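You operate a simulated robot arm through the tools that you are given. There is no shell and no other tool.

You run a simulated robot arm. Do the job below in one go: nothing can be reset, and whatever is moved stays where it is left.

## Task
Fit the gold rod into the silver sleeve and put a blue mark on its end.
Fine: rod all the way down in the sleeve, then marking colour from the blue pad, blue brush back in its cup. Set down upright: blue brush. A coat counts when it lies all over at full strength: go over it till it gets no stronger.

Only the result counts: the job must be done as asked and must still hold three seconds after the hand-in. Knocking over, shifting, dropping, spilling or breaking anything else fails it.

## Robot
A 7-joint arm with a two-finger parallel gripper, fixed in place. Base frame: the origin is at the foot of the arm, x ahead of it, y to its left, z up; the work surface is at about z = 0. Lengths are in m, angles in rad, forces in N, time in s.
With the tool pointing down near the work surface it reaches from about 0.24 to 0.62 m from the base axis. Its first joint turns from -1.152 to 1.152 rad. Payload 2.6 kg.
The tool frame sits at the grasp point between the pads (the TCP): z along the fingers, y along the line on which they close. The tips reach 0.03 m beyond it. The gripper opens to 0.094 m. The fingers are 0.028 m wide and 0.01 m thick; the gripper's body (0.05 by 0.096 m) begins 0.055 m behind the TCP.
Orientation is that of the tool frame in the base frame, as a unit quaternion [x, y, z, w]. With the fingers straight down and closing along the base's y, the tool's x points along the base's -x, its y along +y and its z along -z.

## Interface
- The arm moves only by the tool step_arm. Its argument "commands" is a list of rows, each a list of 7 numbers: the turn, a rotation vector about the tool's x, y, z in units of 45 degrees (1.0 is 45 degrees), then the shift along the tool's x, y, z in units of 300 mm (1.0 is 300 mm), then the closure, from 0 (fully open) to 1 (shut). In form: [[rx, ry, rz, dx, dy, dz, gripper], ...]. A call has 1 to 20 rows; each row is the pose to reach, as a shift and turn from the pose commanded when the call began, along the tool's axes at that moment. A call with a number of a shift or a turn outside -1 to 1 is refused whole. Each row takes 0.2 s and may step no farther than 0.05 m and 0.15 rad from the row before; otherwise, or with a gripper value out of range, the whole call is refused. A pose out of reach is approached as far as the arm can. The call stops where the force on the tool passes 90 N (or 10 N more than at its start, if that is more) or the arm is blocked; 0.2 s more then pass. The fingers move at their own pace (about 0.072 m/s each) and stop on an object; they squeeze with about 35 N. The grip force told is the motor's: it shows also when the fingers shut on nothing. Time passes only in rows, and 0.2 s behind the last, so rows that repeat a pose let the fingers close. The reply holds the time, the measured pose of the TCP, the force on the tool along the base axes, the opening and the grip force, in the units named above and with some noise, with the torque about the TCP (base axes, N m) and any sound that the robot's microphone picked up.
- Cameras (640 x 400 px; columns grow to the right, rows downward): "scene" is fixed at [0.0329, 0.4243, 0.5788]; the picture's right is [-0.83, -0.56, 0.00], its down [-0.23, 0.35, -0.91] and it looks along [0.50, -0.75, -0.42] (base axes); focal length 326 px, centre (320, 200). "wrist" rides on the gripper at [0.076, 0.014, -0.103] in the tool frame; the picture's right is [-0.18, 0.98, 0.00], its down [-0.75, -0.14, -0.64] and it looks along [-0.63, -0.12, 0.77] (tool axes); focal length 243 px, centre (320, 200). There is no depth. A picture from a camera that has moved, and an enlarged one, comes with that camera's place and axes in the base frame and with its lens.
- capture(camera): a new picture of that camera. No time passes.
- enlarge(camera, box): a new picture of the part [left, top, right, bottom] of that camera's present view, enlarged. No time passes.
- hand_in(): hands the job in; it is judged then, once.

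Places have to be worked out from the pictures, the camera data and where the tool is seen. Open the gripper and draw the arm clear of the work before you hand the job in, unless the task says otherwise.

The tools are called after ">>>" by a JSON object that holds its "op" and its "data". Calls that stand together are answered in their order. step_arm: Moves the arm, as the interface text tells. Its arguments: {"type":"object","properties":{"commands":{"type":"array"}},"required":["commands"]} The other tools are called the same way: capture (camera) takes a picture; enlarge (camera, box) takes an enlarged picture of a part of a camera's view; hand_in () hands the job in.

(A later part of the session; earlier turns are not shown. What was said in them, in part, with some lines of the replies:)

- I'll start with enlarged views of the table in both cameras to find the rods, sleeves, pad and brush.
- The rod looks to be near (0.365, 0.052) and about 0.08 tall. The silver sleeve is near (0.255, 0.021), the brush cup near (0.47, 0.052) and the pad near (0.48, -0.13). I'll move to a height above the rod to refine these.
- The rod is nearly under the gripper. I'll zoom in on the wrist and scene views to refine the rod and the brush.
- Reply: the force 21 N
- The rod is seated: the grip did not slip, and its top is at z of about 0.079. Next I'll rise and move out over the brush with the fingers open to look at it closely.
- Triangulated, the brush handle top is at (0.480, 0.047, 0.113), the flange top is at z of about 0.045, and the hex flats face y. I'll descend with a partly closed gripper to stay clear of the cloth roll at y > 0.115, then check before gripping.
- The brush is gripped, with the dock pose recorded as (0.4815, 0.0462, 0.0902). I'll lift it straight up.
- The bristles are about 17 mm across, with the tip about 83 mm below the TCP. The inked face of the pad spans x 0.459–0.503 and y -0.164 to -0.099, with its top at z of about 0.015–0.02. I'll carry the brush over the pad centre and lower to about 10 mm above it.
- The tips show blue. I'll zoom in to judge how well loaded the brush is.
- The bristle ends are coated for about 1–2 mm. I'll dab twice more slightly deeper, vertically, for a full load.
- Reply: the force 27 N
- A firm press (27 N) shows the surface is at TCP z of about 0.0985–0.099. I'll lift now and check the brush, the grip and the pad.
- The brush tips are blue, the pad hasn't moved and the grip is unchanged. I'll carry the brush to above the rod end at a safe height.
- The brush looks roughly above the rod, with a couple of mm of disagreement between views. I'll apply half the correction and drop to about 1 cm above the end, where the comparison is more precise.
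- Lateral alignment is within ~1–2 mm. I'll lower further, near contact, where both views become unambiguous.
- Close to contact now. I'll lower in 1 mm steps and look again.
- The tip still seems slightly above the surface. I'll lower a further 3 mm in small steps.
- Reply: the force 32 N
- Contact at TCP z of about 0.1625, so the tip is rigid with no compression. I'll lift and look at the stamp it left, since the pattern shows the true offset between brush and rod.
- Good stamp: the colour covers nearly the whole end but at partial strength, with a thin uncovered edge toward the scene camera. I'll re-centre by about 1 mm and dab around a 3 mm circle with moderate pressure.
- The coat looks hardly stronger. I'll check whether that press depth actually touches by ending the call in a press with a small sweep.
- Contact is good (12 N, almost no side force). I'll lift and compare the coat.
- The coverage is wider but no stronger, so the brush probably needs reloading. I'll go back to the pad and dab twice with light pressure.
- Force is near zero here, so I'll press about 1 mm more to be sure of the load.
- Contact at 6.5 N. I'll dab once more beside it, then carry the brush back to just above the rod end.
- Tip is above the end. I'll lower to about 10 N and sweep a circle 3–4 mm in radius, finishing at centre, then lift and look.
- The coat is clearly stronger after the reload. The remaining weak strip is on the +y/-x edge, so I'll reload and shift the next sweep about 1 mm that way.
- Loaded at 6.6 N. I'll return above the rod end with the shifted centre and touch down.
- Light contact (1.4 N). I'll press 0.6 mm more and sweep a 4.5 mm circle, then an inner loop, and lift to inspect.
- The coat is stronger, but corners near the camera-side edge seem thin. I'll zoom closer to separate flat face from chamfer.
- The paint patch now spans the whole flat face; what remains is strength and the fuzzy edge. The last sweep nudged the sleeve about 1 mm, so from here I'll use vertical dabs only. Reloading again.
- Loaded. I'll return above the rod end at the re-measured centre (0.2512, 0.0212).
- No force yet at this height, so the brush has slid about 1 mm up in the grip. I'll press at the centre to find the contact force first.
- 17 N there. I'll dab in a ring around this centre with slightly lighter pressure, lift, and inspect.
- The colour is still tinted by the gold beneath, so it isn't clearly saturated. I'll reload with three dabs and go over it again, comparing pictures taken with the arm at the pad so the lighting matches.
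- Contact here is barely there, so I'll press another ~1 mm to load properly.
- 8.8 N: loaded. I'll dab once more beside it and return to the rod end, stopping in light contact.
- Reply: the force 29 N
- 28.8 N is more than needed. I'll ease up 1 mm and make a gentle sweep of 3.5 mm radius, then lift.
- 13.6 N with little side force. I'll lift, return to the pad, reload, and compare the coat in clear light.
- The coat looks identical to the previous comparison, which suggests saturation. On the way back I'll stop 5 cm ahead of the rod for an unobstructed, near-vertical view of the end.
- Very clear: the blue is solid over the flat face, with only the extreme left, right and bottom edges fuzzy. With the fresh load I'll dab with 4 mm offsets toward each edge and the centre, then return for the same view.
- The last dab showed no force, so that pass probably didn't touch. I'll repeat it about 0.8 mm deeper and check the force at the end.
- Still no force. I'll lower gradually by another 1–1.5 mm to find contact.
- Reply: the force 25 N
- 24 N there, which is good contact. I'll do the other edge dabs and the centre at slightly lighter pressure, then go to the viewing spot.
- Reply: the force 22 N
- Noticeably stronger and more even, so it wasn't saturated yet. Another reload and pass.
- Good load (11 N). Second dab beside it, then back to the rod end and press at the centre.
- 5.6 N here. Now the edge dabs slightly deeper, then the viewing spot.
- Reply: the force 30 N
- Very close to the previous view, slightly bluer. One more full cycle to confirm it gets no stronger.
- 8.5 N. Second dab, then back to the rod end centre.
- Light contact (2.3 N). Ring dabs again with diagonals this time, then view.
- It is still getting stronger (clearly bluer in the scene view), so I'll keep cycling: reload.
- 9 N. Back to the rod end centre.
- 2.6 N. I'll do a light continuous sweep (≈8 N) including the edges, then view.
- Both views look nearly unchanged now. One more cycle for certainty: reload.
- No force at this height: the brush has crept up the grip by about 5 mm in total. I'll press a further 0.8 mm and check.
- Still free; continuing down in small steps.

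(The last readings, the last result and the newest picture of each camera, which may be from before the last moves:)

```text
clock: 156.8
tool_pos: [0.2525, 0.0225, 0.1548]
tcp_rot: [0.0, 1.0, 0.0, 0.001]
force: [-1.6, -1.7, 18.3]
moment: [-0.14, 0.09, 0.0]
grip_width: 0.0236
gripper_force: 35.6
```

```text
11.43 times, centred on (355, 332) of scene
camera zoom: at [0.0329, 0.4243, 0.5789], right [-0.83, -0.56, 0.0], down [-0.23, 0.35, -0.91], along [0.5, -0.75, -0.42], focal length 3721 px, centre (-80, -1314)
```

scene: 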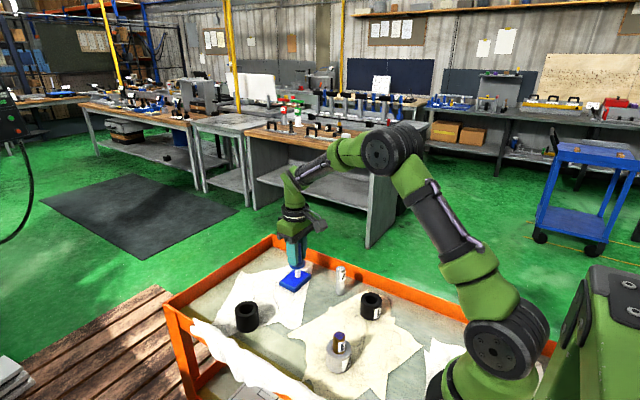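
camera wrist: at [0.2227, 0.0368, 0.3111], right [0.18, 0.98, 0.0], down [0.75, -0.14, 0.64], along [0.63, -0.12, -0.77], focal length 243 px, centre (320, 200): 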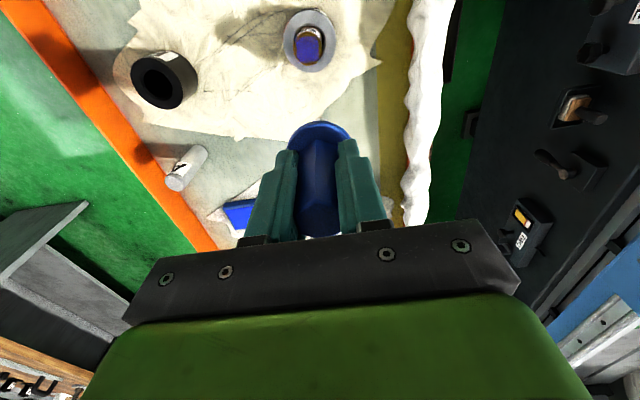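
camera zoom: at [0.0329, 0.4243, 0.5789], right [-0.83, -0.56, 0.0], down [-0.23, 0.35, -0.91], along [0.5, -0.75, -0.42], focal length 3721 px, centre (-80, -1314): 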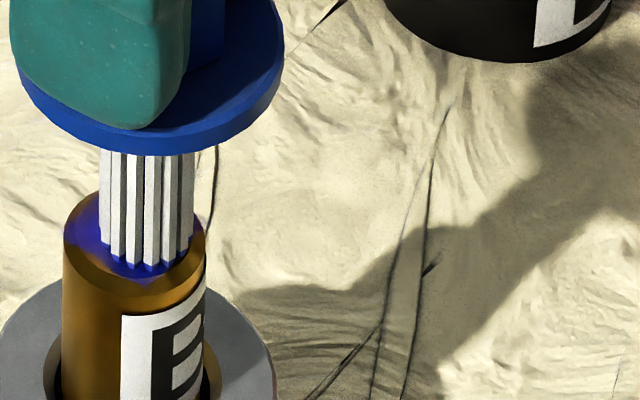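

Contact at TCP z of about 0.1555, so the last pad dab didn't reach. I'll go back and reload at the right depth.

>>> {"op": "step_arm", "data": {"commands": [[0, 0, 0, 0, 0, -0.07, 1], [0, 0, 0, 0, 0, -0.18, 1], [0, 0, 0, -0.1079, -0.0698, -0.18, 1], [0, 0, 0, -0.2157, -0.1395, -0.18, 1], [0, 0, 0, -0.3236, -0.2093, -0.18, 1], [0, 0, 0, -0.4314, -0.279, -0.18, 1], [0, 0, 0, -0.5393, -0.3488, -0.18, 1], [0, 0, 0, -0.6471, -0.4185, -0.18, 1], [0, 0, 0, -0.755, -0.4883, -0.18, 1], [0, 0, 0, -0.755, -0.4883, -0.03, 1], [0, 0, 0, -0.755, -0.4883, 0.12, 1], [0, 0, 0, -0.755, -0.4883, 0.19, 1], [0, 0, 0, -0.755, -0.4883, 0.2095, 1], [0, 0, 0, -0.755, -0.4883, 0.2095, 1], [0, 0, 0, -0.755, -0.4883, 0.2095, 1], [0, 0, 0, -0.755, -0.535, 0.195, 1], [0, 0, 0, -0.755, -0.535, 0.2095, 1], [0, 0, 0, -0.755, -0.535, 0.2095, 1], [0, 0, 0, -0.755, -0.535, 0.2095, 1]]}}

```text
clock: 160.8
tool_pos: [0.48, -0.1392, 0.0927]
tcp_rot: [0.0, 1.0, 0.0, -0.001]
force: [0.0, 0.5, -0.8]
moment: [-0.03, -0.02, -0.01]
grip_width: 0.0234
gripper_force: 34.8
```

Not touching yet; lowering in small steps to contact.

>>> {"op": "step_arm", "data": {"commands": [[0, 0, 0, 0, 0, 0.0015, 1], [0, 0, 0, 0, 0, 0.003, 1], [0, 0, 0, 0, 0, 0.0045, 1], [0, 0, 0, 0, 0, 0.0045, 1]]}}

```text
clock: 161.8
tool_pos: [0.4791, -0.1394, 0.0915]
tcp_rot: [0.0, 1.0, 0.001, 0.001]
force: [-1.6, 1.8, 7.5]
moment: [0.15, 0.11, 0.0]
grip_width: 0.0235
gripper_force: 35.4
```

7.5 N. One more dab alongside, then back to the rod end.

>>> {"op": "step_arm", "data": {"commands": [[0, 0, 0, 0, 0.045, -0.015, 1], [0, 0, 0, 0, 0.045, 0, 1], [0, 0, 0, 0, 0.045, 0, 1], [0, 0, 0, 0, 0.045, -0.1, 1], [0, 0, 0, 0, 0.045, -0.23, 1], [0, 0, 0, 0, 0.045, -0.38, 1], [0, 0, 0, 0.1, 0.11, -0.38, 1], [0, 0, 0, 0.2, 0.175, -0.38, 1], [0, 0, 0, 0.3, 0.24, -0.38, 1], [0, 0, 0, 0.4, 0.305, -0.38, 1], [0, 0, 0, 0.5, 0.37, -0.38, 1], [0, 0, 0, 0.6, 0.435, -0.38, 1], [0, 0, 0, 0.7, 0.5, -0.38, 1], [0, 0, 0, 0.755, 0.535, -0.38, 1], [0, 0, 0, 0.755, 0.535, -0.3, 1], [0, 0, 0, 0.755, 0.535, -0.24, 1], [0, 0, 0, 0.755, 0.535, -0.218, 1], [0, 0, 0, 0.755, 0.535, -0.2123, 1], [0, 0, 0, 0.755, 0.535, -0.2123, 1]]}}

```text
clock: 165.8
tool_pos: [0.2545, 0.0229, 0.1554]
tcp_rot: [0.001, 1.0, 0.0, 0.001]
force: [-2.9, 1.0, 22.9]
moment: [0.13, 0.28, 0.02]
grip_width: 0.0234
gripper_force: 34.5
```

22.9 N. I'll ease slightly and dab edges, then view.

>>> {"op": "step_arm", "data": {"commands": [[0, 0, 0, 0, 0.0143, -0.012, 1], [0, 0, 0, 0, 0.0143, -0.001, 1], [0, 0, 0, 0, 0.0143, -0.001, 1], [0, 0, 0, 0, 0.0143, -0.001, 1], [0, 0, 0, 0, -0.0143, -0.012, 1], [0, 0, 0, 0, -0.0143, -0.001, 1], [0, 0, 0, 0, -0.0143, -0.001, 1], [0, 0, 0, 0, -0.0143, -0.001, 1], [0, 0, 0, -0.0143, 0, -0.012, 1], [0, 0, 0, -0.0143, 0, -0.001, 1], [0, 0, 0, -0.0143, 0, -0.001, 1], [0, 0, 0, -0.0143, 0, -0.001, 1], [0, 0, 0, 0.0143, 0, -0.012, 1], [0, 0, 0, 0.0143, 0, -0.001, 1], [0, 0, 0, 0.0143, 0, -0.001, 1], [0, 0, 0, 0.0143, 0, -0.001, 1], [0, 0, 0, 0, 0, -0.012, 1], [0, 0, 0, 0, 0, -0.001, 1], [0, 0, 0, 0, 0, -0.001, 1], [0, 0, 0, 0, 0, -0.001, 1]]}}

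>>> {"op": "step_arm", "data": {"commands": [[0, 0, 0, 0, 0, -0.05, 1], [0, 0, 0, 0, 0, -0.182, 1], [0, 0, 0, -0.08, 0, -0.182, 1], [0, 0, 0, -0.16, 0.0053, -0.182, 1], [0, 0, 0, -0.16, 0.0053, -0.182, 1]]}}

>>> {"op": "enlarge", "data": {"camera": "wrist", "box": [290, 25, 350, 75]}}

>>> {"op": "enlarge", "data": {"camera": "scene", "box": [335, 315, 375, 350]}}

```text
clock: 170.0
tool_pos: [0.2528, 0.0215, 0.1557]
tcp_rot: [0.0, 1.0, -0.001, 0.001]
force: [-7.0, -1.6, 43.0]
moment: [-0.16, 0.68, 0.01]
grip_width: 0.0233
gripper_force: 34.8
```

```text
clock: 171.2
tool_pos: [0.3045, 0.0239, 0.2099]
tcp_rot: [0.001, 1.0, 0.001, 0.001]
force: [0.1, 0.2, -0.7]
moment: [0.03, 0.02, 0.04]
grip_width: 0.0234
gripper_force: 34.4
```

```text
8.00 times, centred on (320, 50) of wrist
camera zoom: at [0.2261, 0.0371, 0.3125], right [0.18, 0.98, 0.0], down [0.75, -0.14, 0.64], along [0.63, -0.12, -0.77], focal length 1941 px, centre (320, 1400)
```

zoom: 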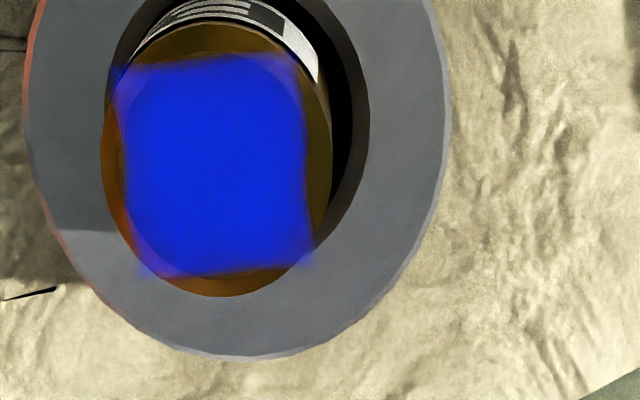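

```text
11.43 times, centred on (355, 332) of scene
camera zoom: at [0.033, 0.4243, 0.5788], right [-0.83, -0.56, 0.0], down [-0.23, 0.35, -0.91], along [0.5, -0.75, -0.42], focal length 3721 px, centre (-80, -1314)
```

zoom: 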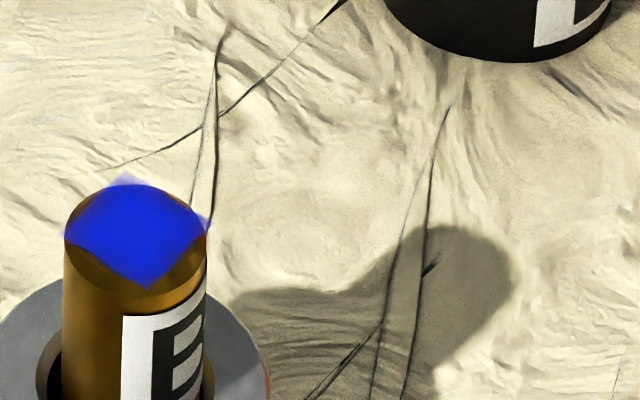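

Big jump: the mark is now solid, the same blue as the pad, over the whole end. I'll do one more reload and pass to confirm it gets no stronger.

>>> {"op": "step_arm", "data": {"commands": [[0, 0, 0, -0.0992, -0.0823, 0, 1], [0, 0, 0, -0.1983, -0.1646, 0, 1], [0, 0, 0, -0.2975, -0.2469, 0, 1], [0, 0, 0, -0.3967, -0.3291, 0, 1], [0, 0, 0, -0.4958, -0.4114, 0, 1], [0, 0, 0, -0.595, -0.4937, 0, 1], [0, 0, 0, -0.595, -0.4937, 0.15, 1], [0, 0, 0, -0.595, -0.4937, 0.3, 1], [0, 0, 0, -0.595, -0.4937, 0.36, 1], [0, 0, 0, -0.595, -0.4937, 0.385, 1], [0, 0, 0, -0.595, -0.4937, 0.392, 1], [0, 0, 0, -0.595, -0.4937, 0.392, 1], [0, 0, 0, -0.595, -0.4937, 0.392, 1]]}}

```text
clock: 174.0
tool_pos: [0.4808, -0.1248, 0.0919]
tcp_rot: [0.0, 1.0, 0.0, 0.001]
force: [-1.4, -1.3, 5.8]
moment: [-0.03, 0.02, 0.03]
grip_width: 0.0232
gripper_force: 35.1
```

Loaded at 5.8 N. Second dab, then back to the rod.

>>> {"op": "step_arm", "data": {"commands": [[0, 0, 0, 0, -0.045, -0.015, 1], [0, 0, 0, 0, -0.045, 0, 1], [0, 0, 0, 0, -0.045, 0, 1], [0, 0, 0, 0, -0.045, -0.1, 1], [0, 0, 0, 0, -0.045, -0.23, 1], [0, 0, 0, 0, -0.045, -0.38, 1], [0, 0, 0, 0.1, 0.025, -0.38, 1], [0, 0, 0, 0.2, 0.095, -0.38, 1], [0, 0, 0, 0.3, 0.165, -0.38, 1], [0, 0, 0, 0.4, 0.235, -0.38, 1], [0, 0, 0, 0.5, 0.305, -0.38, 1], [0, 0, 0, 0.6, 0.375, -0.38, 1], [0, 0, 0, 0.7, 0.445, -0.38, 1], [0, 0, 0, 0.755, 0.4883, -0.38, 1], [0, 0, 0, 0.755, 0.4883, -0.3, 1], [0, 0, 0, 0.755, 0.4883, -0.24, 1], [0, 0, 0, 0.755, 0.4883, -0.219, 1], [0, 0, 0, 0.755, 0.4883, -0.2123, 1], [0, 0, 0, 0.755, 0.4883, -0.2123, 1]]}}

```text
clock: 178.0
tool_pos: [0.2534, 0.0213, 0.156]
tcp_rot: [0.0, 1.0, 0.0, 0.001]
force: [-2.5, 0.9, 13.4]
moment: [0.09, 0.17, -0.02]
grip_width: 0.0237
gripper_force: 34.7
```

13.4 N at the centre. Edge dabs on all four sides plus centre, a little deeper, then view.

>>> {"op": "step_arm", "data": {"commands": [[0, 0, 0, 0, 0.0143, -0.011, 1], [0, 0, 0, 0, 0.0143, 0.0005, 1], [0, 0, 0, 0, 0.0143, 0.0005, 1], [0, 0, 0, 0, 0.0143, 0.0005, 1], [0, 0, 0, 0, -0.0143, -0.011, 1], [0, 0, 0, 0, -0.0143, 0.0005, 1], [0, 0, 0, 0, -0.0143, 0.0005, 1], [0, 0, 0, 0, -0.0143, 0.0005, 1], [0, 0, 0, -0.0143, 0, -0.011, 1], [0, 0, 0, -0.0143, 0, 0.0005, 1], [0, 0, 0, -0.0143, 0, 0.0005, 1], [0, 0, 0, -0.0143, 0, 0.0005, 1], [0, 0, 0, 0.0143, 0, -0.011, 1], [0, 0, 0, 0.0143, 0, 0.0005, 1], [0, 0, 0, 0.0143, 0, 0.0005, 1], [0, 0, 0, 0.0143, 0, 0.0005, 1], [0, 0, 0, 0, 0, -0.011, 1], [0, 0, 0, 0, 0, 0.0005, 1], [0, 0, 0, 0, 0, 0.0005, 1]]}}

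>>> {"op": "step_arm", "data": {"commands": [[0, 0, 0, 0, 0, -0.05, 1], [0, 0, 0, 0, 0, -0.18, 1], [0, 0, 0, -0.08, 0, -0.18, 1], [0, 0, 0, -0.16, 0.0053, -0.18, 1], [0, 0, 0, -0.16, 0.0053, -0.18, 1]]}}

>>> {"op": "enlarge", "data": {"camera": "wrist", "box": [290, 25, 350, 75]}}

>>> {"op": "enlarge", "data": {"camera": "scene", "box": [335, 315, 375, 350]}}

```text
clock: 182.0
tool_pos: [0.2525, 0.0215, 0.1565]
tcp_rot: [0.0, 1.0, -0.001, 0.001]
force: [-2.2, -0.1, 13.4]
moment: [-0.08, 0.24, 0.01]
grip_width: 0.0232
gripper_force: 34.8
```

```text
clock: 183.2
tool_pos: [0.2993, 0.0233, 0.2106]
tcp_rot: [-0.001, 1.0, 0.0, 0.001]
force: [0.1, -0.8, -0.8]
moment: [0.0, -0.01, -0.03]
grip_width: 0.0236
gripper_force: 34.6
```

```text
8.00 times, centred on (320, 50) of wrist
camera zoom: at [0.2231, 0.0358, 0.312], right [0.18, 0.98, 0.0], down [0.75, -0.14, 0.64], along [0.63, -0.12, -0.77], focal length 1941 px, centre (320, 1400)
```

zoom: 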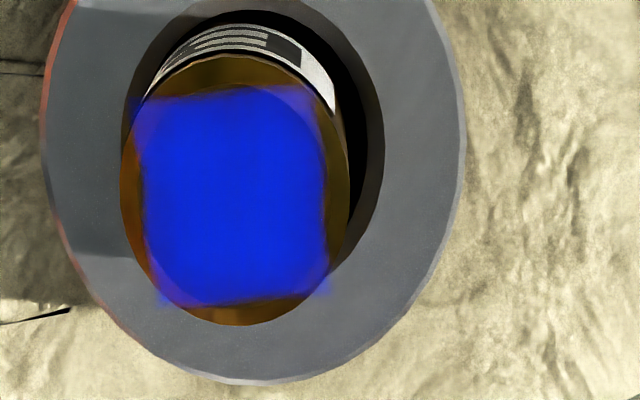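

```text
11.43 times, centred on (355, 332) of scene
camera zoom: at [0.033, 0.4243, 0.5788], right [-0.83, -0.56, 0.0], down [-0.23, 0.35, -0.91], along [0.5, -0.75, -0.42], focal length 3721 px, centre (-80, -1314)
```

zoom: 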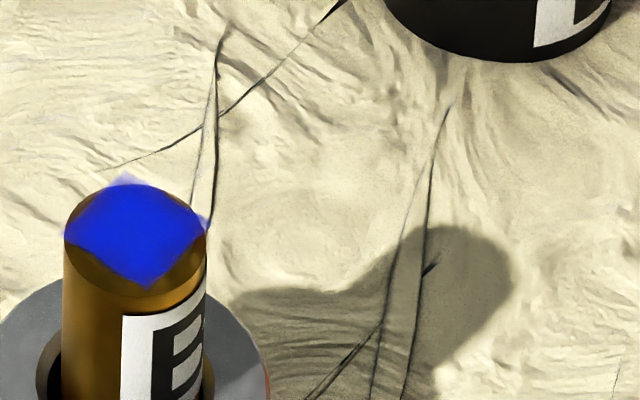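

No further change between the last two passes: the coat is at full strength. Now to return the brush, I'll move over the cup at safe height and check alignment.

>>> {"op": "step_arm", "data": {"commands": [[0, 0, 0, -0.1, 0.0133, 0, 1], [0, 0, 0, -0.2, 0.0265, 0, 1], [0, 0, 0, -0.3, 0.0398, 0, 1], [0, 0, 0, -0.4, 0.0531, 0, 1], [0, 0, 0, -0.5, 0.0664, 0, 1], [0, 0, 0, -0.605, 0.0803, 0, 1], [0, 0, 0, -0.605, 0.0803, 0, 1]]}}

>>> {"op": "capture", "data": {"camera": "wrist"}}

>>> {"op": "enlarge", "data": {"camera": "wrist", "box": [260, 50, 380, 150]}}

>>> {"op": "enlarge", "data": {"camera": "scene", "box": [200, 220, 300, 340]}}

```text
clock: 184.8
tool_pos: [0.4807, 0.0459, 0.2088]
tcp_rot: [0.0, 1.0, -0.001, 0.0]
force: [-0.2, 0.2, -1.2]
moment: [-0.02, 0.0, 0.0]
grip_width: 0.0236
gripper_force: 34.9
```

```text
taken
camera wrist: at [0.4045, 0.0597, 0.3116], right [0.18, 0.98, 0.0], down [0.75, -0.14, 0.64], along [0.63, -0.12, -0.77], focal length 243 px, centre (320, 200)
```

wrist: 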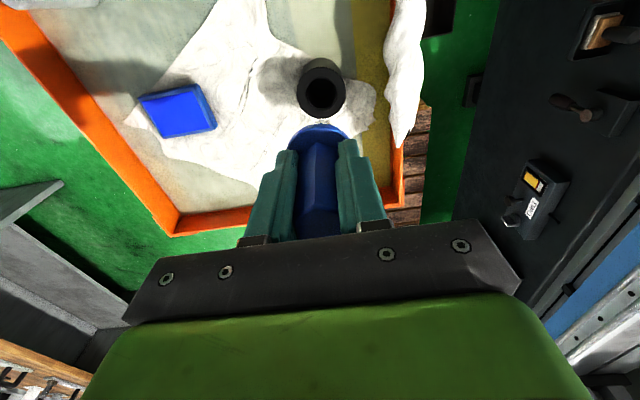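

```text
4.00 times, centred on (320, 100) of wrist
camera zoom: at [0.4045, 0.0597, 0.3116], right [0.18, 0.98, 0.0], down [0.75, -0.14, 0.64], along [0.63, -0.12, -0.77], focal length 970 px, centre (320, 600)
```

zoom: 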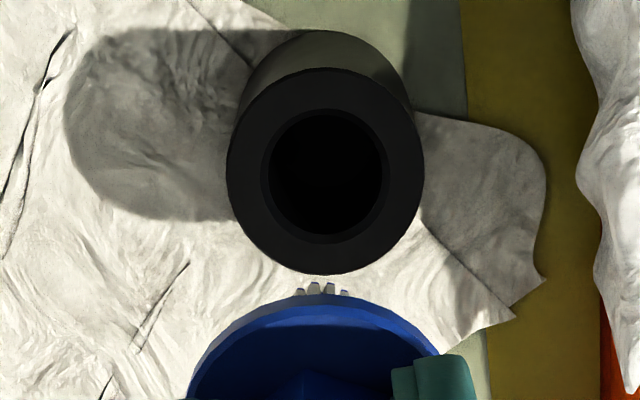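

```text
3.33 times, centred on (250, 280) of scene
camera zoom: at [0.033, 0.4243, 0.5788], right [-0.83, -0.56, 0.0], down [-0.23, 0.35, -0.91], along [0.5, -0.75, -0.42], focal length 1085 px, centre (553, -67)
```

zoom: 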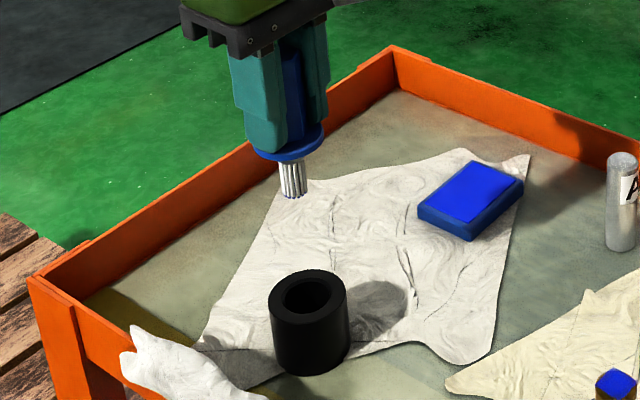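

The brush may be slightly tilted in the grip, so I'll zoom in to check.

>>> {"op": "enlarge", "data": {"camera": "scene", "box": [225, 230, 275, 290]}}

>>> {"op": "enlarge", "data": {"camera": "wrist", "box": [260, 110, 380, 240]}}

```text
6.67 times, centred on (250, 260) of scene
camera zoom: at [0.033, 0.4243, 0.5788], right [-0.83, -0.56, 0.0], down [-0.23, 0.35, -0.91], along [0.5, -0.75, -0.42], focal length 2171 px, centre (787, -200)
```

zoom: 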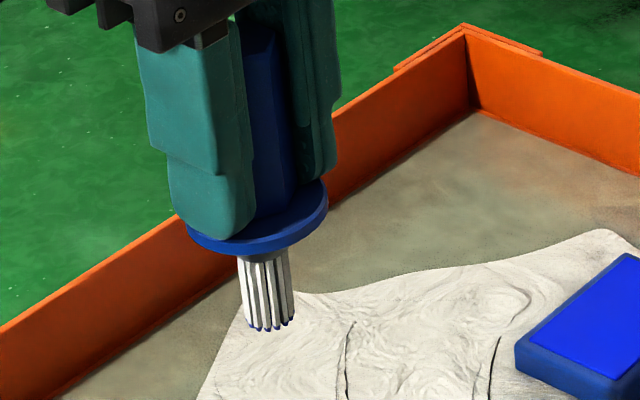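

```text
3.08 times, centred on (320, 175) of wrist
camera zoom: at [0.4045, 0.0597, 0.3116], right [0.18, 0.98, 0.0], down [0.75, -0.14, 0.64], along [0.63, -0.12, -0.77], focal length 746 px, centre (320, 277)
```

zoom: 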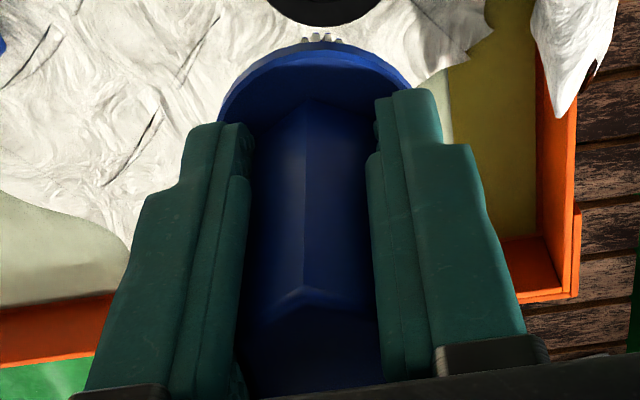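

The tilt is only about 1° and the cup has roughly 7 mm of radial clearance. I'll correct by 1.5 mm and descend into the cup, stopping above the flange contact.

>>> {"op": "step_arm", "data": {"commands": [[0, 0, 0, 0.0053, 0.0047, 0.05, 1], [0, 0, 0, 0.0053, 0.0047, 0.12, 1], [0, 0, 0, 0.0053, 0.0047, 0.19, 1], [0, 0, 0, 0.0053, 0.0047, 0.25, 1], [0, 0, 0, 0.0053, 0.0047, 0.25, 1]]}}

>>> {"op": "enlarge", "data": {"camera": "scene", "box": [215, 250, 275, 340]}}

>>> {"op": "enlarge", "data": {"camera": "wrist", "box": [260, 60, 380, 160]}}

```text
clock: 186.0
tool_pos: [0.4795, 0.0469, 0.1347]
tcp_rot: [0.0, 1.0, 0.0, 0.0]
force: [0.2, 0.2, -1.6]
moment: [-0.02, -0.03, -0.03]
grip_width: 0.0235
gripper_force: 35.2
```

```text
4.44 times, centred on (245, 295) of scene
camera zoom: at [0.0329, 0.4243, 0.5788], right [-0.83, -0.56, 0.0], down [-0.23, 0.35, -0.91], along [0.5, -0.75, -0.42], focal length 1447 px, centre (653, -222)
```

zoom: 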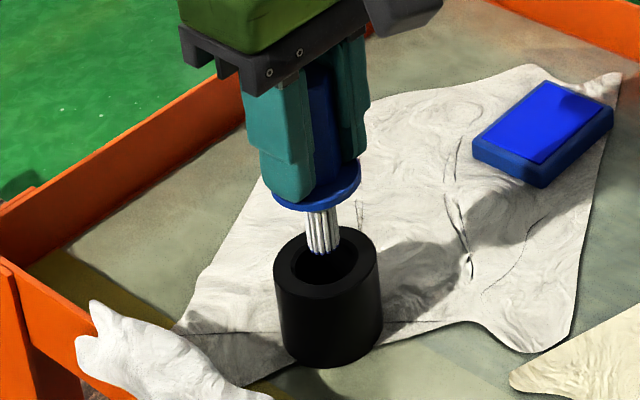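

```text
4.00 times, centred on (320, 110) of wrist
camera zoom: at [0.4029, 0.061, 0.2368], right [0.18, 0.98, 0.0], down [0.75, -0.14, 0.64], along [0.63, -0.12, -0.77], focal length 970 px, centre (320, 560)
```

zoom: 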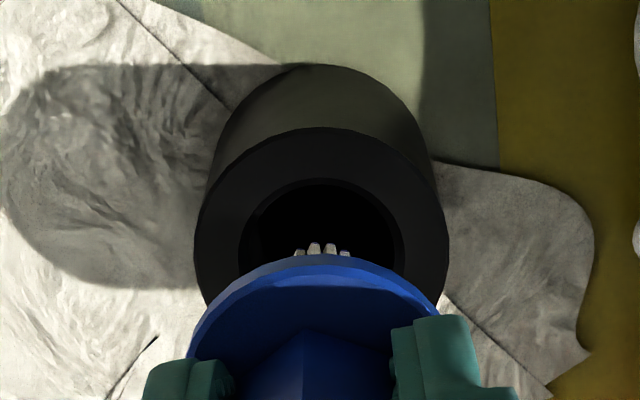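

The bristles are over the opening. Continuing down into the cup.

>>> {"op": "step_arm", "data": {"commands": [[0, 0, 0, 0, 0, 0.03, 1], [0, 0, 0, 0, 0, 0.06, 1], [0, 0, 0, 0, 0, 0.09, 1], [0, 0, 0, 0, 0, 0.12, 1], [0, 0, 0, 0, 0, 0.135, 1], [0, 0, 0, 0, 0, 0.135, 1]]}}

>>> {"op": "enlarge", "data": {"camera": "scene", "box": [215, 265, 275, 340]}}

>>> {"op": "enlarge", "data": {"camera": "wrist", "box": [260, 60, 380, 160]}}

```text
clock: 187.4
tool_pos: [0.4805, 0.0476, 0.0947]
tcp_rot: [0.0, 1.0, 0.0, 0.0]
force: [0.5, 0.1, -1.3]
moment: [0.01, 0.0, 0.02]
grip_width: 0.0232
gripper_force: 34.9
```

```text
5.33 times, centred on (245, 302) of scene
camera zoom: at [0.0329, 0.4243, 0.5788], right [-0.83, -0.56, 0.0], down [-0.23, 0.35, -0.91], along [0.5, -0.75, -0.42], focal length 1737 px, centre (720, -347)
```

zoom: 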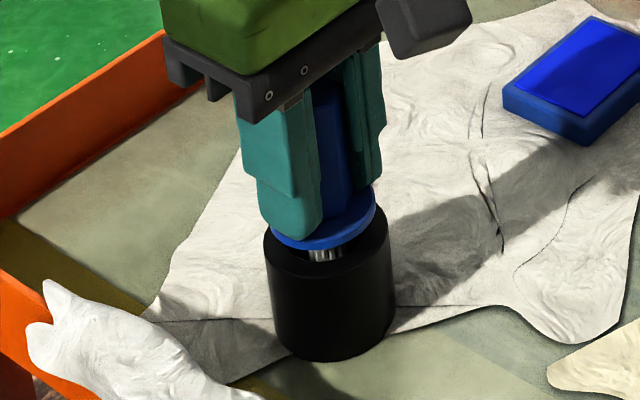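

```text
4.00 times, centred on (320, 110) of wrist
camera zoom: at [0.4037, 0.0614, 0.1968], right [0.18, 0.98, 0.0], down [0.75, -0.14, 0.64], along [0.63, -0.12, -0.77], focal length 970 px, centre (320, 560)
```

zoom: 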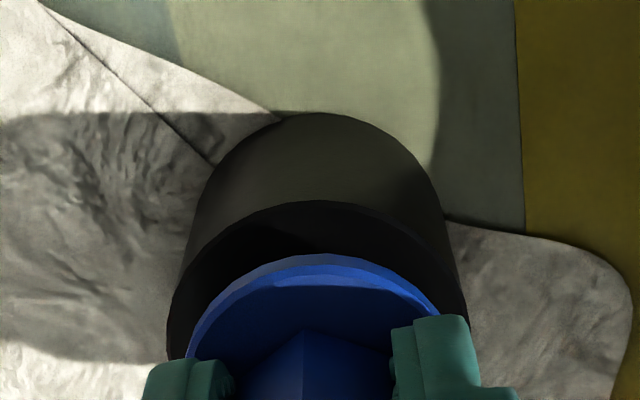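

The bristles are in the cup and the flange is about 8 mm above the rim. I'll ease down in small steps until it seats.

>>> {"op": "step_arm", "data": {"commands": [[0, 0, 0, 0, 0, 0.008, 1], [0, 0, 0, 0, 0, 0.016, 1], [0, 0, 0, 0, 0, 0.022, 1], [0, 0, 0, 0, 0, 0.026, 1], [0, 0, 0, 0, 0, 0.026, 1]]}}

>>> {"op": "enlarge", "data": {"camera": "scene", "box": [215, 265, 275, 340]}}

>>> {"op": "enlarge", "data": {"camera": "wrist", "box": [260, 60, 380, 160]}}

```text
clock: 188.6
tool_pos: [0.4796, 0.0487, 0.0861]
tcp_rot: [0.0, 1.0, -0.001, 0.0]
force: [-0.1, 0.0, -0.8]
moment: [0.0, -0.02, -0.02]
grip_width: 0.0235
gripper_force: 34.1
```

```text
5.33 times, centred on (245, 302) of scene
camera zoom: at [0.0329, 0.4243, 0.5788], right [-0.83, -0.56, 0.0], down [-0.23, 0.35, -0.91], along [0.5, -0.75, -0.42], focal length 1737 px, centre (720, -347)
```

zoom: 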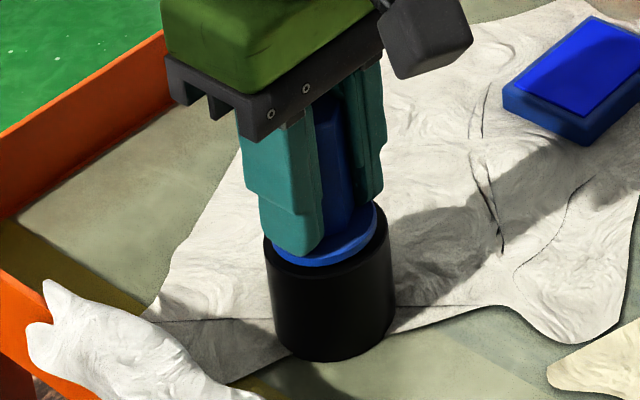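

```text
4.00 times, centred on (320, 110) of wrist
camera zoom: at [0.4035, 0.0618, 0.1886], right [0.18, 0.98, 0.0], down [0.75, -0.14, 0.64], along [0.63, -0.12, -0.77], focal length 970 px, centre (320, 560)
```

zoom: 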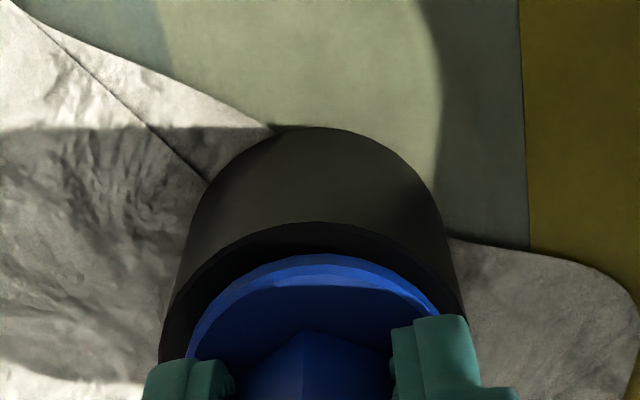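

Nearly seated; another 3 mm slowly.

>>> {"op": "step_arm", "data": {"commands": [[0, 0, 0, 0, 0, 0.003, 1], [0, 0, 0, 0, 0, 0.006, 1], [0, 0, 0, 0, 0, 0.006, 1]]}}

>>> {"op": "enlarge", "data": {"camera": "scene", "box": [225, 275, 270, 325]}}

```text
clock: 189.4
tool_pos: [0.4824, 0.0487, 0.0852]
tcp_rot: [0.0, 1.0, 0.0, 0.0]
force: [-0.7, 0.2, -0.5]
moment: [0.02, 0.02, 0.02]
grip_width: 0.0233
gripper_force: 35.3
```

```text
8.00 times, centred on (248, 300) of scene
camera zoom: at [0.0329, 0.4243, 0.5788], right [-0.83, -0.56, 0.0], down [-0.23, 0.35, -0.91], along [0.5, -0.75, -0.42], focal length 2605 px, centre (900, -600)
```

zoom: 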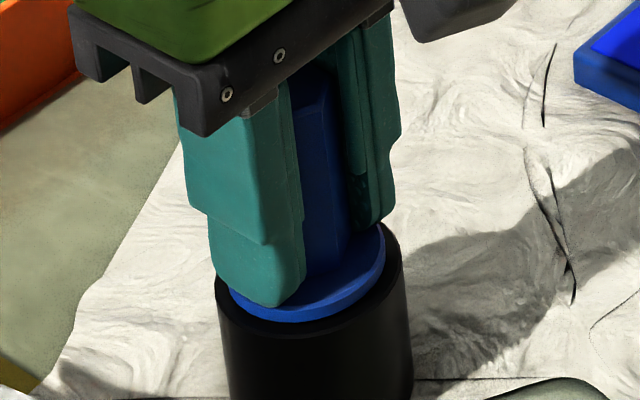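

No force yet. I'll take a little more to find the seat.

>>> {"op": "step_arm", "data": {"commands": [[0, 0, 0, 0, 0, 0.002, 1], [0, 0, 0, 0, 0, 0.004, 1], [0, 0, 0, 0, 0, 0.004, 1]]}}

```text
clock: 190.2
tool_pos: [0.4814, 0.0486, 0.0839]
tcp_rot: [0.0, 1.0, 0.0, 0.0]
force: [-0.9, 0.4, 0.4]
moment: [-0.01, -0.01, 0.0]
grip_width: 0.0232
gripper_force: 34.7
```

>>> {"op": "step_arm", "data": {"commands": [[0, 0, 0, 0, 0, 0.002, 1], [0, 0, 0, 0, 0, 0.004, 1], [0, 0, 0, 0, 0, 0.004, 1]]}}

>>> {"op": "enlarge", "data": {"camera": "scene", "box": [225, 275, 270, 325]}}

>>> {"op": "enlarge", "data": {"camera": "wrist", "box": [260, 60, 380, 160]}}

```text
clock: 191.0
tool_pos: [0.4822, 0.0478, 0.084]
tcp_rot: [-0.001, 1.0, 0.0, 0.002]
force: [-4.5, -1.8, 17.7]
moment: [-0.03, 0.32, 0.0]
grip_width: 0.0234
gripper_force: 34.7
```

```text
8.00 times, centred on (248, 300) of scene
camera zoom: at [0.0328, 0.4243, 0.5789], right [-0.83, -0.56, 0.0], down [-0.23, 0.35, -0.91], along [0.5, -0.75, -0.42], focal length 2605 px, centre (900, -600)
```

zoom: 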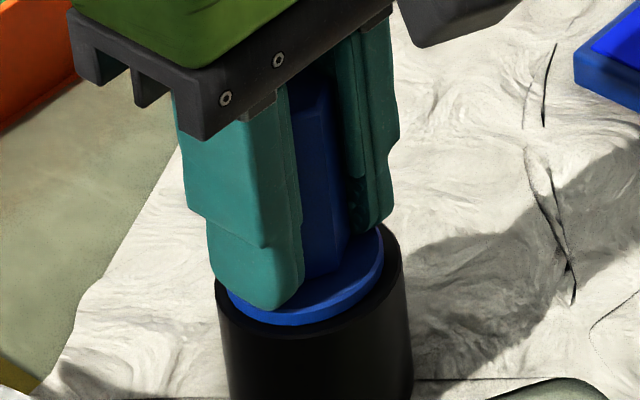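

```text
4.00 times, centred on (320, 110) of wrist
camera zoom: at [0.4041, 0.0618, 0.1859], right [0.18, 0.98, 0.0], down [0.75, -0.14, 0.64], along [0.63, -0.12, -0.76], focal length 970 px, centre (320, 560)
```

zoom: 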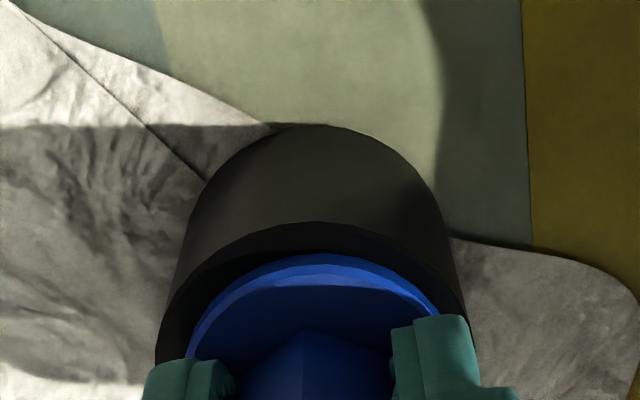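

The flange has seated (17.7 N). I'll relieve the load, open partly and lift straight up.

>>> {"op": "step_arm", "data": {"commands": [[0, 0, 0, 0, 0, -0.003, 1], [0, 0, 0, 0, 0, -0.003, 1], [0, 0, 0, 0, 0, -0.003, 0.7], [0, 0, 0, 0, 0, -0.003, 0.5], [0, 0, 0, 0, 0, -0.003, 0.36], [0, 0, 0, 0, 0, -0.003, 0.36], [0, 0, 0, 0, 0, -0.003, 0.36]]}}

>>> {"op": "enlarge", "data": {"camera": "scene", "box": [220, 260, 275, 335]}}

>>> {"op": "capture", "data": {"camera": "wrist"}}

```text
clock: 192.6
tool_pos: [0.4807, 0.0495, 0.0844]
tcp_rot: [-0.001, 1.0, 0.001, 0.0]
force: [0.3, -1.2, 10.2]
moment: [0.28, -0.06, -0.05]
grip_width: 0.0595
gripper_force: 0.2
```

```text
5.33 times, centred on (248, 298) of scene
camera zoom: at [0.0329, 0.4243, 0.5789], right [-0.83, -0.56, 0.0], down [-0.23, 0.35, -0.91], along [0.5, -0.75, -0.42], focal length 1737 px, centre (707, -320)
```

zoom: 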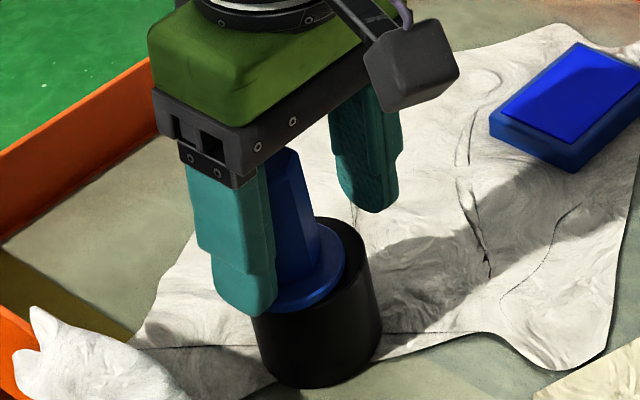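

```text
taken
camera wrist: at [0.404, 0.0618, 0.1854], right [0.18, 0.98, 0.0], down [0.75, -0.14, 0.64], along [0.63, -0.12, -0.77], focal length 243 px, centre (320, 200)
```

wrist: 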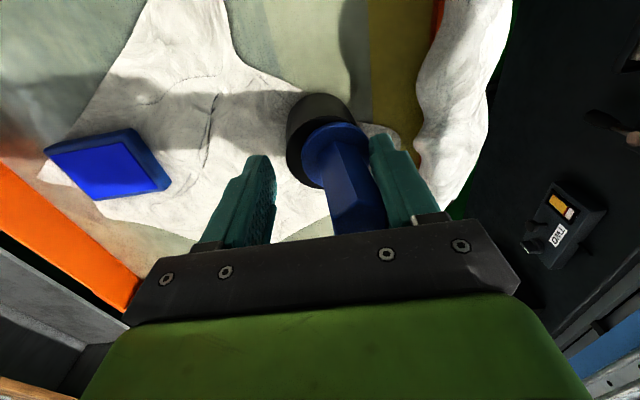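

Opening has tilted the brush, and the 10 N reading suggests the +y fingertip is pressing on the flange edge. I'll look closely before moving.

>>> {"op": "enlarge", "data": {"camera": "wrist", "box": [260, 80, 440, 240]}}

>>> {"op": "enlarge", "data": {"camera": "scene", "box": [225, 275, 275, 335]}}

```text
2.50 times, centred on (350, 160) of wrist
camera zoom: at [0.404, 0.0618, 0.1854], right [0.18, 0.98, 0.0], down [0.75, -0.14, 0.64], along [0.63, -0.12, -0.77], focal length 606 px, centre (245, 300)
```

zoom: 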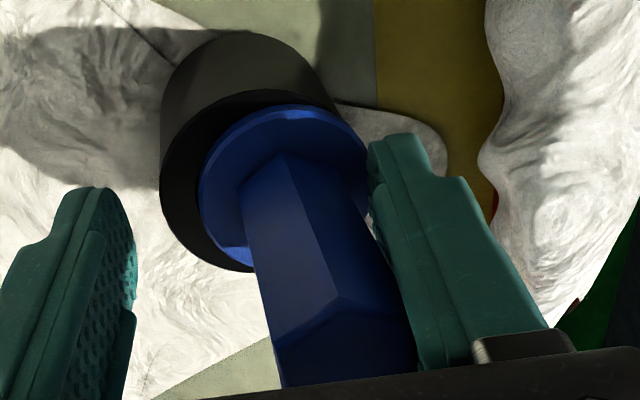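

```text
6.67 times, centred on (250, 305) of scene
camera zoom: at [0.0329, 0.4243, 0.5789], right [-0.83, -0.56, 0.0], down [-0.23, 0.35, -0.91], along [0.5, -0.75, -0.42], focal length 2171 px, centre (787, -500)
```

zoom: 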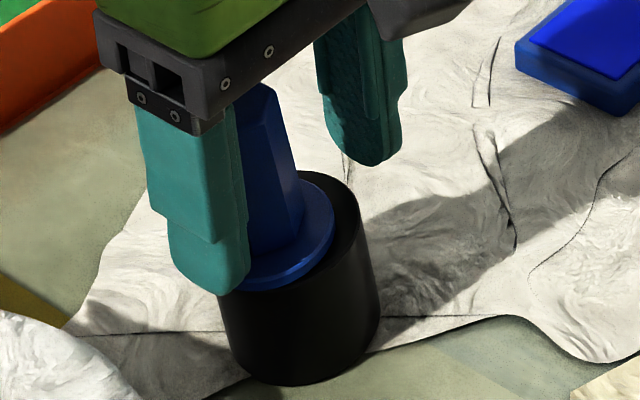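

The +y fingertip is dragging on the flange and has tilted cup and brush about 10°. I'll reverse it by closing the fingers gently to just wider than the handle (28 mm), which brings it back upright, and check.

>>> {"op": "step_arm", "data": {"commands": [[0, 0, 0, 0, 0, 0, 0.42], [0, 0, 0, 0, 0, 0, 0.48], [0, 0, 0, 0, 0, 0, 0.54], [0, 0, 0, 0, 0, 0, 0.6], [0, 0, 0, 0, 0, 0, 0.65], [0, 0, 0, 0, 0, 0, 0.69], [0, 0, 0, 0, 0, 0, 0.69]]}}

>>> {"op": "enlarge", "data": {"camera": "scene", "box": [220, 260, 275, 335]}}

>>> {"op": "enlarge", "data": {"camera": "wrist", "box": [260, 80, 440, 240]}}

```text
clock: 194.2
tool_pos: [0.481, 0.0487, 0.084]
tcp_rot: [0.0, 1.0, 0.0, 0.002]
force: [-0.6, 2.2, 15.9]
moment: [0.16, 0.04, -0.01]
grip_width: 0.0333
gripper_force: 3.2
```

```text
5.33 times, centred on (248, 298) of scene
camera zoom: at [0.0328, 0.4243, 0.5789], right [-0.83, -0.56, 0.0], down [-0.23, 0.35, -0.91], along [0.5, -0.75, -0.42], focal length 1737 px, centre (707, -320)
```

zoom: 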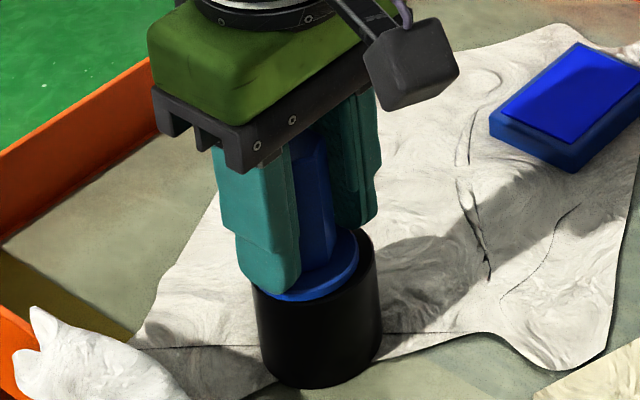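

```text
2.50 times, centred on (350, 160) of wrist
camera zoom: at [0.4042, 0.0617, 0.1859], right [0.18, 0.98, 0.0], down [0.75, -0.14, 0.64], along [0.63, -0.12, -0.77], focal length 606 px, centre (245, 300)
```

zoom: 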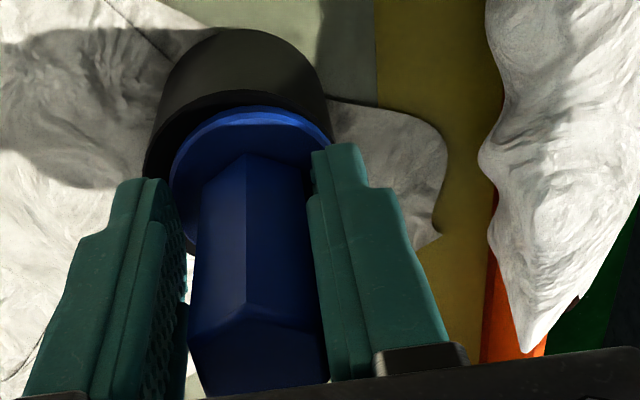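

Nearly upright again, but the tips are still pressing on the flange with 16 N. I'll raise in small steps with the fingers loosely guiding the handle to unload it.

>>> {"op": "step_arm", "data": {"commands": [[0, 0, 0, 0, 0, -0.003, 0.69], [0, 0, 0, 0, 0, -0.006, 0.69], [0, 0, 0, 0, 0, -0.006, 0.69]]}}

>>> {"op": "enlarge", "data": {"camera": "scene", "box": [220, 260, 275, 335]}}

>>> {"op": "enlarge", "data": {"camera": "wrist", "box": [260, 80, 440, 240]}}

```text
clock: 195.0
tool_pos: [0.4797, 0.049, 0.0846]
tcp_rot: [0.001, 1.0, -0.001, -0.002]
force: [-1.4, 0.1, 1.1]
moment: [0.0, 0.0, 0.02]
grip_width: 0.0297
gripper_force: 0.2
```

```text
5.33 times, centred on (248, 298) of scene
camera zoom: at [0.0329, 0.4243, 0.5788], right [-0.83, -0.56, 0.0], down [-0.23, 0.35, -0.91], along [0.5, -0.75, -0.42], focal length 1737 px, centre (707, -320)
```

zoom: 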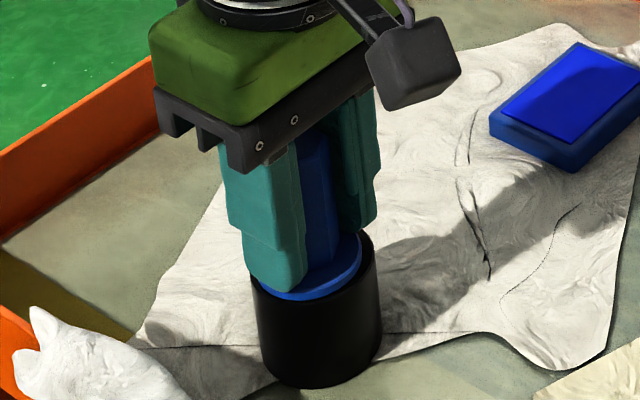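

```text
2.50 times, centred on (350, 160) of wrist
camera zoom: at [0.4033, 0.0616, 0.1864], right [0.18, 0.98, 0.0], down [0.76, -0.14, 0.64], along [0.63, -0.12, -0.77], focal length 606 px, centre (245, 300)
```

zoom: 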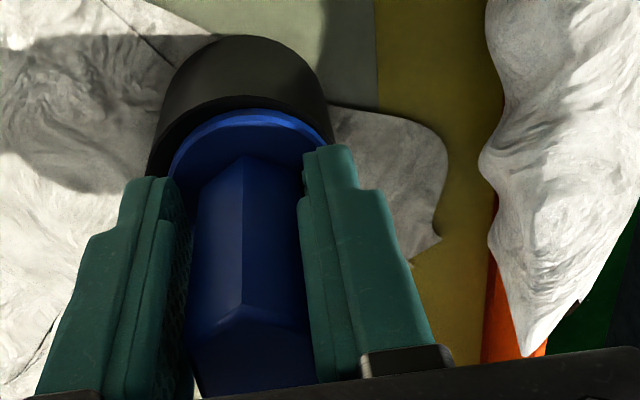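

Unloaded, with cup and brush upright. I'll raise 12 mm with the fingers loose around the handle, so the tips clear the flange before opening.

>>> {"op": "step_arm", "data": {"commands": [[0, 0, 0, 0, 0, -0.01, 0.69], [0, 0, 0, 0, 0, -0.02, 0.68], [0, 0, 0, 0, 0, -0.03, 0.68], [0, 0, 0, 0, 0, -0.04, 0.67], [0, 0, 0, 0, 0, -0.04, 0.67]]}}

>>> {"op": "enlarge", "data": {"camera": "scene", "box": [220, 260, 275, 335]}}

>>> {"op": "enlarge", "data": {"camera": "wrist", "box": [260, 80, 440, 240]}}

```text
clock: 196.2
tool_pos: [0.4812, 0.0497, 0.0973]
tcp_rot: [0.0, 1.0, 0.0, 0.0]
force: [1.0, -0.3, 0.1]
moment: [-0.01, -0.01, -0.01]
grip_width: 0.0308
gripper_force: 0.0
```

```text
5.33 times, centred on (248, 298) of scene
camera zoom: at [0.0329, 0.4243, 0.5788], right [-0.83, -0.56, 0.0], down [-0.23, 0.35, -0.91], along [0.5, -0.75, -0.42], focal length 1737 px, centre (707, -320)
```

zoom: 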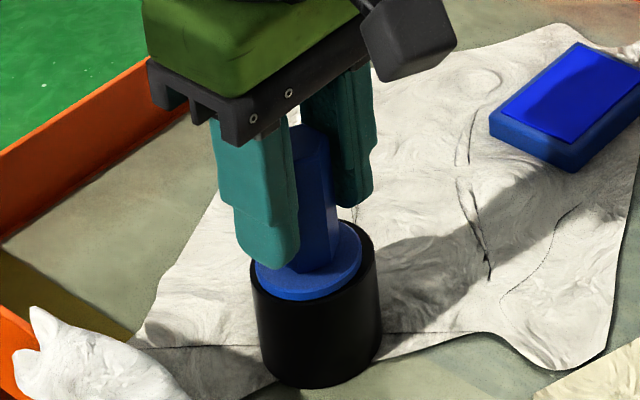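

```text
2.50 times, centred on (350, 160) of wrist
camera zoom: at [0.4036, 0.0624, 0.1992], right [0.18, 0.98, 0.0], down [0.75, -0.14, 0.64], along [0.63, -0.12, -0.77], focal length 606 px, centre (245, 300)
```

zoom: 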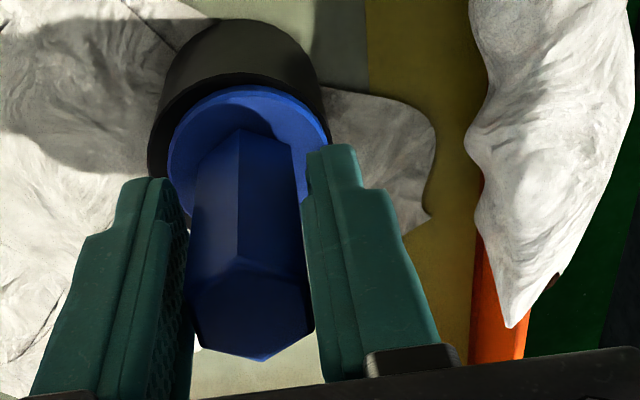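

The brush is resting upright in the cup with the fingers clear. Now opening and lifting straight up.

>>> {"op": "step_arm", "data": {"commands": [[0, 0, 0, 0, 0, 0, 0.55], [0, 0, 0, 0, 0, 0, 0.4], [0, 0, 0, 0, 0, 0, 0.36], [0, 0, 0, 0, 0, -0.06, 0.36], [0, 0, 0, 0, 0, -0.15, 0.36], [0, 0, 0, 0, 0, -0.27, 0.36], [0, 0, 0, 0, 0, -0.4, 0.36], [0, 0, 0, 0, 0, -0.4, 0.36]]}}

>>> {"op": "enlarge", "data": {"camera": "scene", "box": [200, 240, 340, 350]}}

>>> {"op": "capture", "data": {"camera": "wrist"}}

```text
clock: 198.0
tool_pos: [0.48, 0.0469, 0.2159]
tcp_rot: [-0.001, 1.0, 0.0, 0.0]
force: [-0.3, -0.1, 0.3]
moment: [0.01, -0.02, -0.03]
grip_width: 0.06
gripper_force: 0.0
```

```text
3.64 times, centred on (270, 295) of scene
camera zoom: at [0.0329, 0.4243, 0.5788], right [-0.83, -0.56, 0.0], down [-0.23, 0.35, -0.91], along [0.5, -0.75, -0.42], focal length 1184 px, centre (502, -146)
```

zoom: 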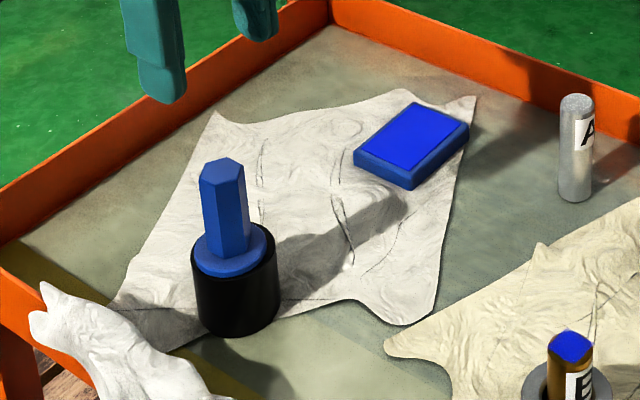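

```text
taken
camera wrist: at [0.4026, 0.0607, 0.3176], right [0.18, 0.98, 0.0], down [0.75, -0.14, 0.64], along [0.63, -0.12, -0.77], focal length 243 px, centre (320, 200)
```

wrist: 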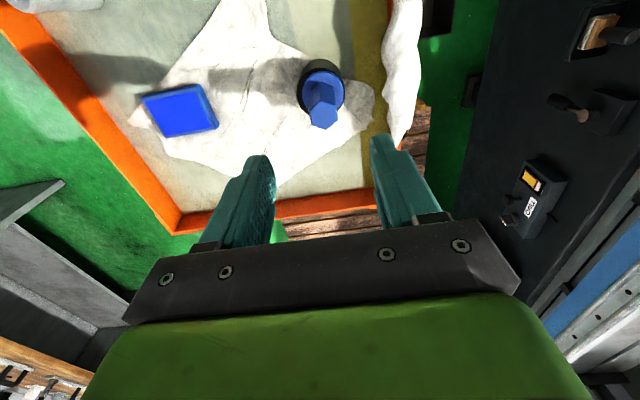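

Brush is upright in its cup and the cup is at its original pixels. I'll open the gripper and draw the arm up and clear, then do a final check of everything.

>>> {"op": "step_arm", "data": {"commands": [[0, 0, 0, 0, 0, -0.1, 0.3], [0, 0, 0, 0, 0, -0.2, 0.2], [0, 0, 0, 0.05, -0.01, -0.3, 0], [0, 0, 0, 0.13, -0.02, -0.4, 0], [0, 0, 0, 0.21, -0.03, -0.5, 0], [0, 0, 0, 0.29, -0.04, -0.6, 0], [0, 0, 0, 0.37, -0.05, -0.7, 0], [0, 0, 0, 0.45, -0.06, -0.8, 0], [0, 0, 0, 0.53, -0.07, -0.8, 0], [0, 0, 0, 0.6, -0.08, -0.8, 0], [0, 0, 0, 0.6, -0.08, -0.8, 0]]}}

>>> {"op": "enlarge", "data": {"camera": "scene", "box": [260, 300, 380, 380]}}

>>> {"op": "enlarge", "data": {"camera": "scene", "box": [160, 230, 480, 400]}}

>>> {"op": "enlarge", "data": {"camera": "wrist", "box": [180, 0, 420, 210]}}

```text
clock: 200.4
tool_pos: [0.2993, 0.0262, 0.4575]
tcp_rot: [0.0, 1.0, 0.0, 0.0]
force: [0.0, -0.3, -0.8]
moment: [0.05, 0.01, 0.0]
grip_width: 0.0939
gripper_force: 0.0
```

```text
5.00 times, centred on (320, 340) of scene
camera zoom: at [0.0329, 0.4243, 0.5788], right [-0.83, -0.56, 0.0], down [-0.23, 0.35, -0.91], along [0.5, -0.75, -0.42], focal length 1628 px, centre (320, -500)
```

zoom: 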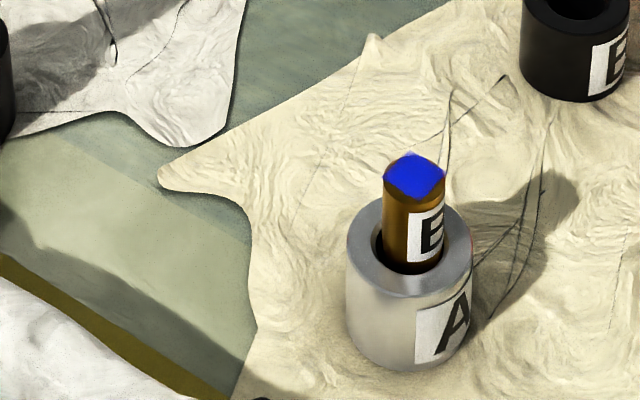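

```text
2.00 times, centred on (320, 315) of scene
camera zoom: at [0.0329, 0.4243, 0.5788], right [-0.83, -0.56, 0.0], down [-0.23, 0.35, -0.91], along [0.5, -0.75, -0.42], focal length 651 px, centre (320, -30)
```

zoom: 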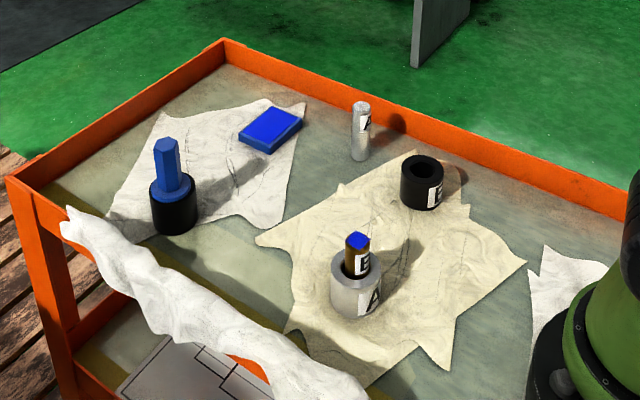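

```text
1.90 times, centred on (300, 105) of wrist
camera zoom: at [0.2223, 0.0397, 0.5591], right [0.18, 0.98, 0.0], down [0.75, -0.14, 0.64], along [0.63, -0.12, -0.77], focal length 462 px, centre (358, 381)
```

zoom: 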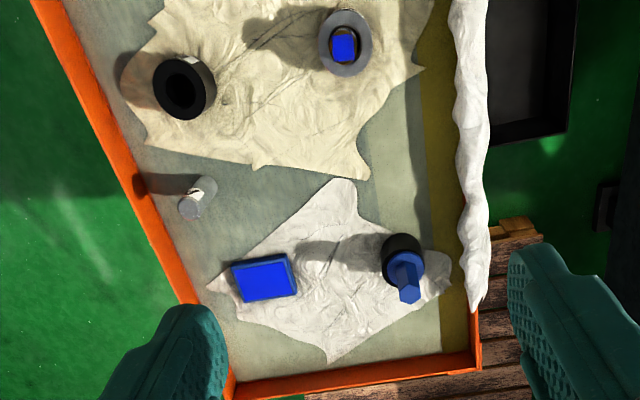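

The rod is seated in the silver sleeve with a solid blue end. The brush is upright in its cup, and the pad, silver rod, black sleeve and cup are where they started. The gripper is open and the arm is clear, so I'm handing in.

>>> {"op": "hand_in", "data": {}}

```text
The job is handed in.
```

I handed the job in. The gold rod is all the way down in the silver sleeve, its end is marked solid blue from the blue pad, and the blue brush is back upright in its cup. I have no verdict from the judging yet.

- **Rod:** it bottomed in the sleeve under about 20 N and was pressed down again by the painting.
- **Blue mark:** I reloaded and went over the end until it matched the pad colour. A last pass after a fresh load changed nothing. Close up, the edge of the painted area still looked slightly soft, though the colour covered the flat end face.
- **Sleeve:** pressing and sweeping the brush moved the silver sleeve about 1 mm at one point and turned it slightly. It ended within about 0.5 mm of where it started.
- **Brush cup:** when I first released the brush, a fingertip caught its flange and tilted cup and brush about 10°. I brought them back upright before letting go, and the cup is in its original place.

The pad, silver rod and black sleeve look unmoved in the final pictures. The gripper is open and the arm is clear.
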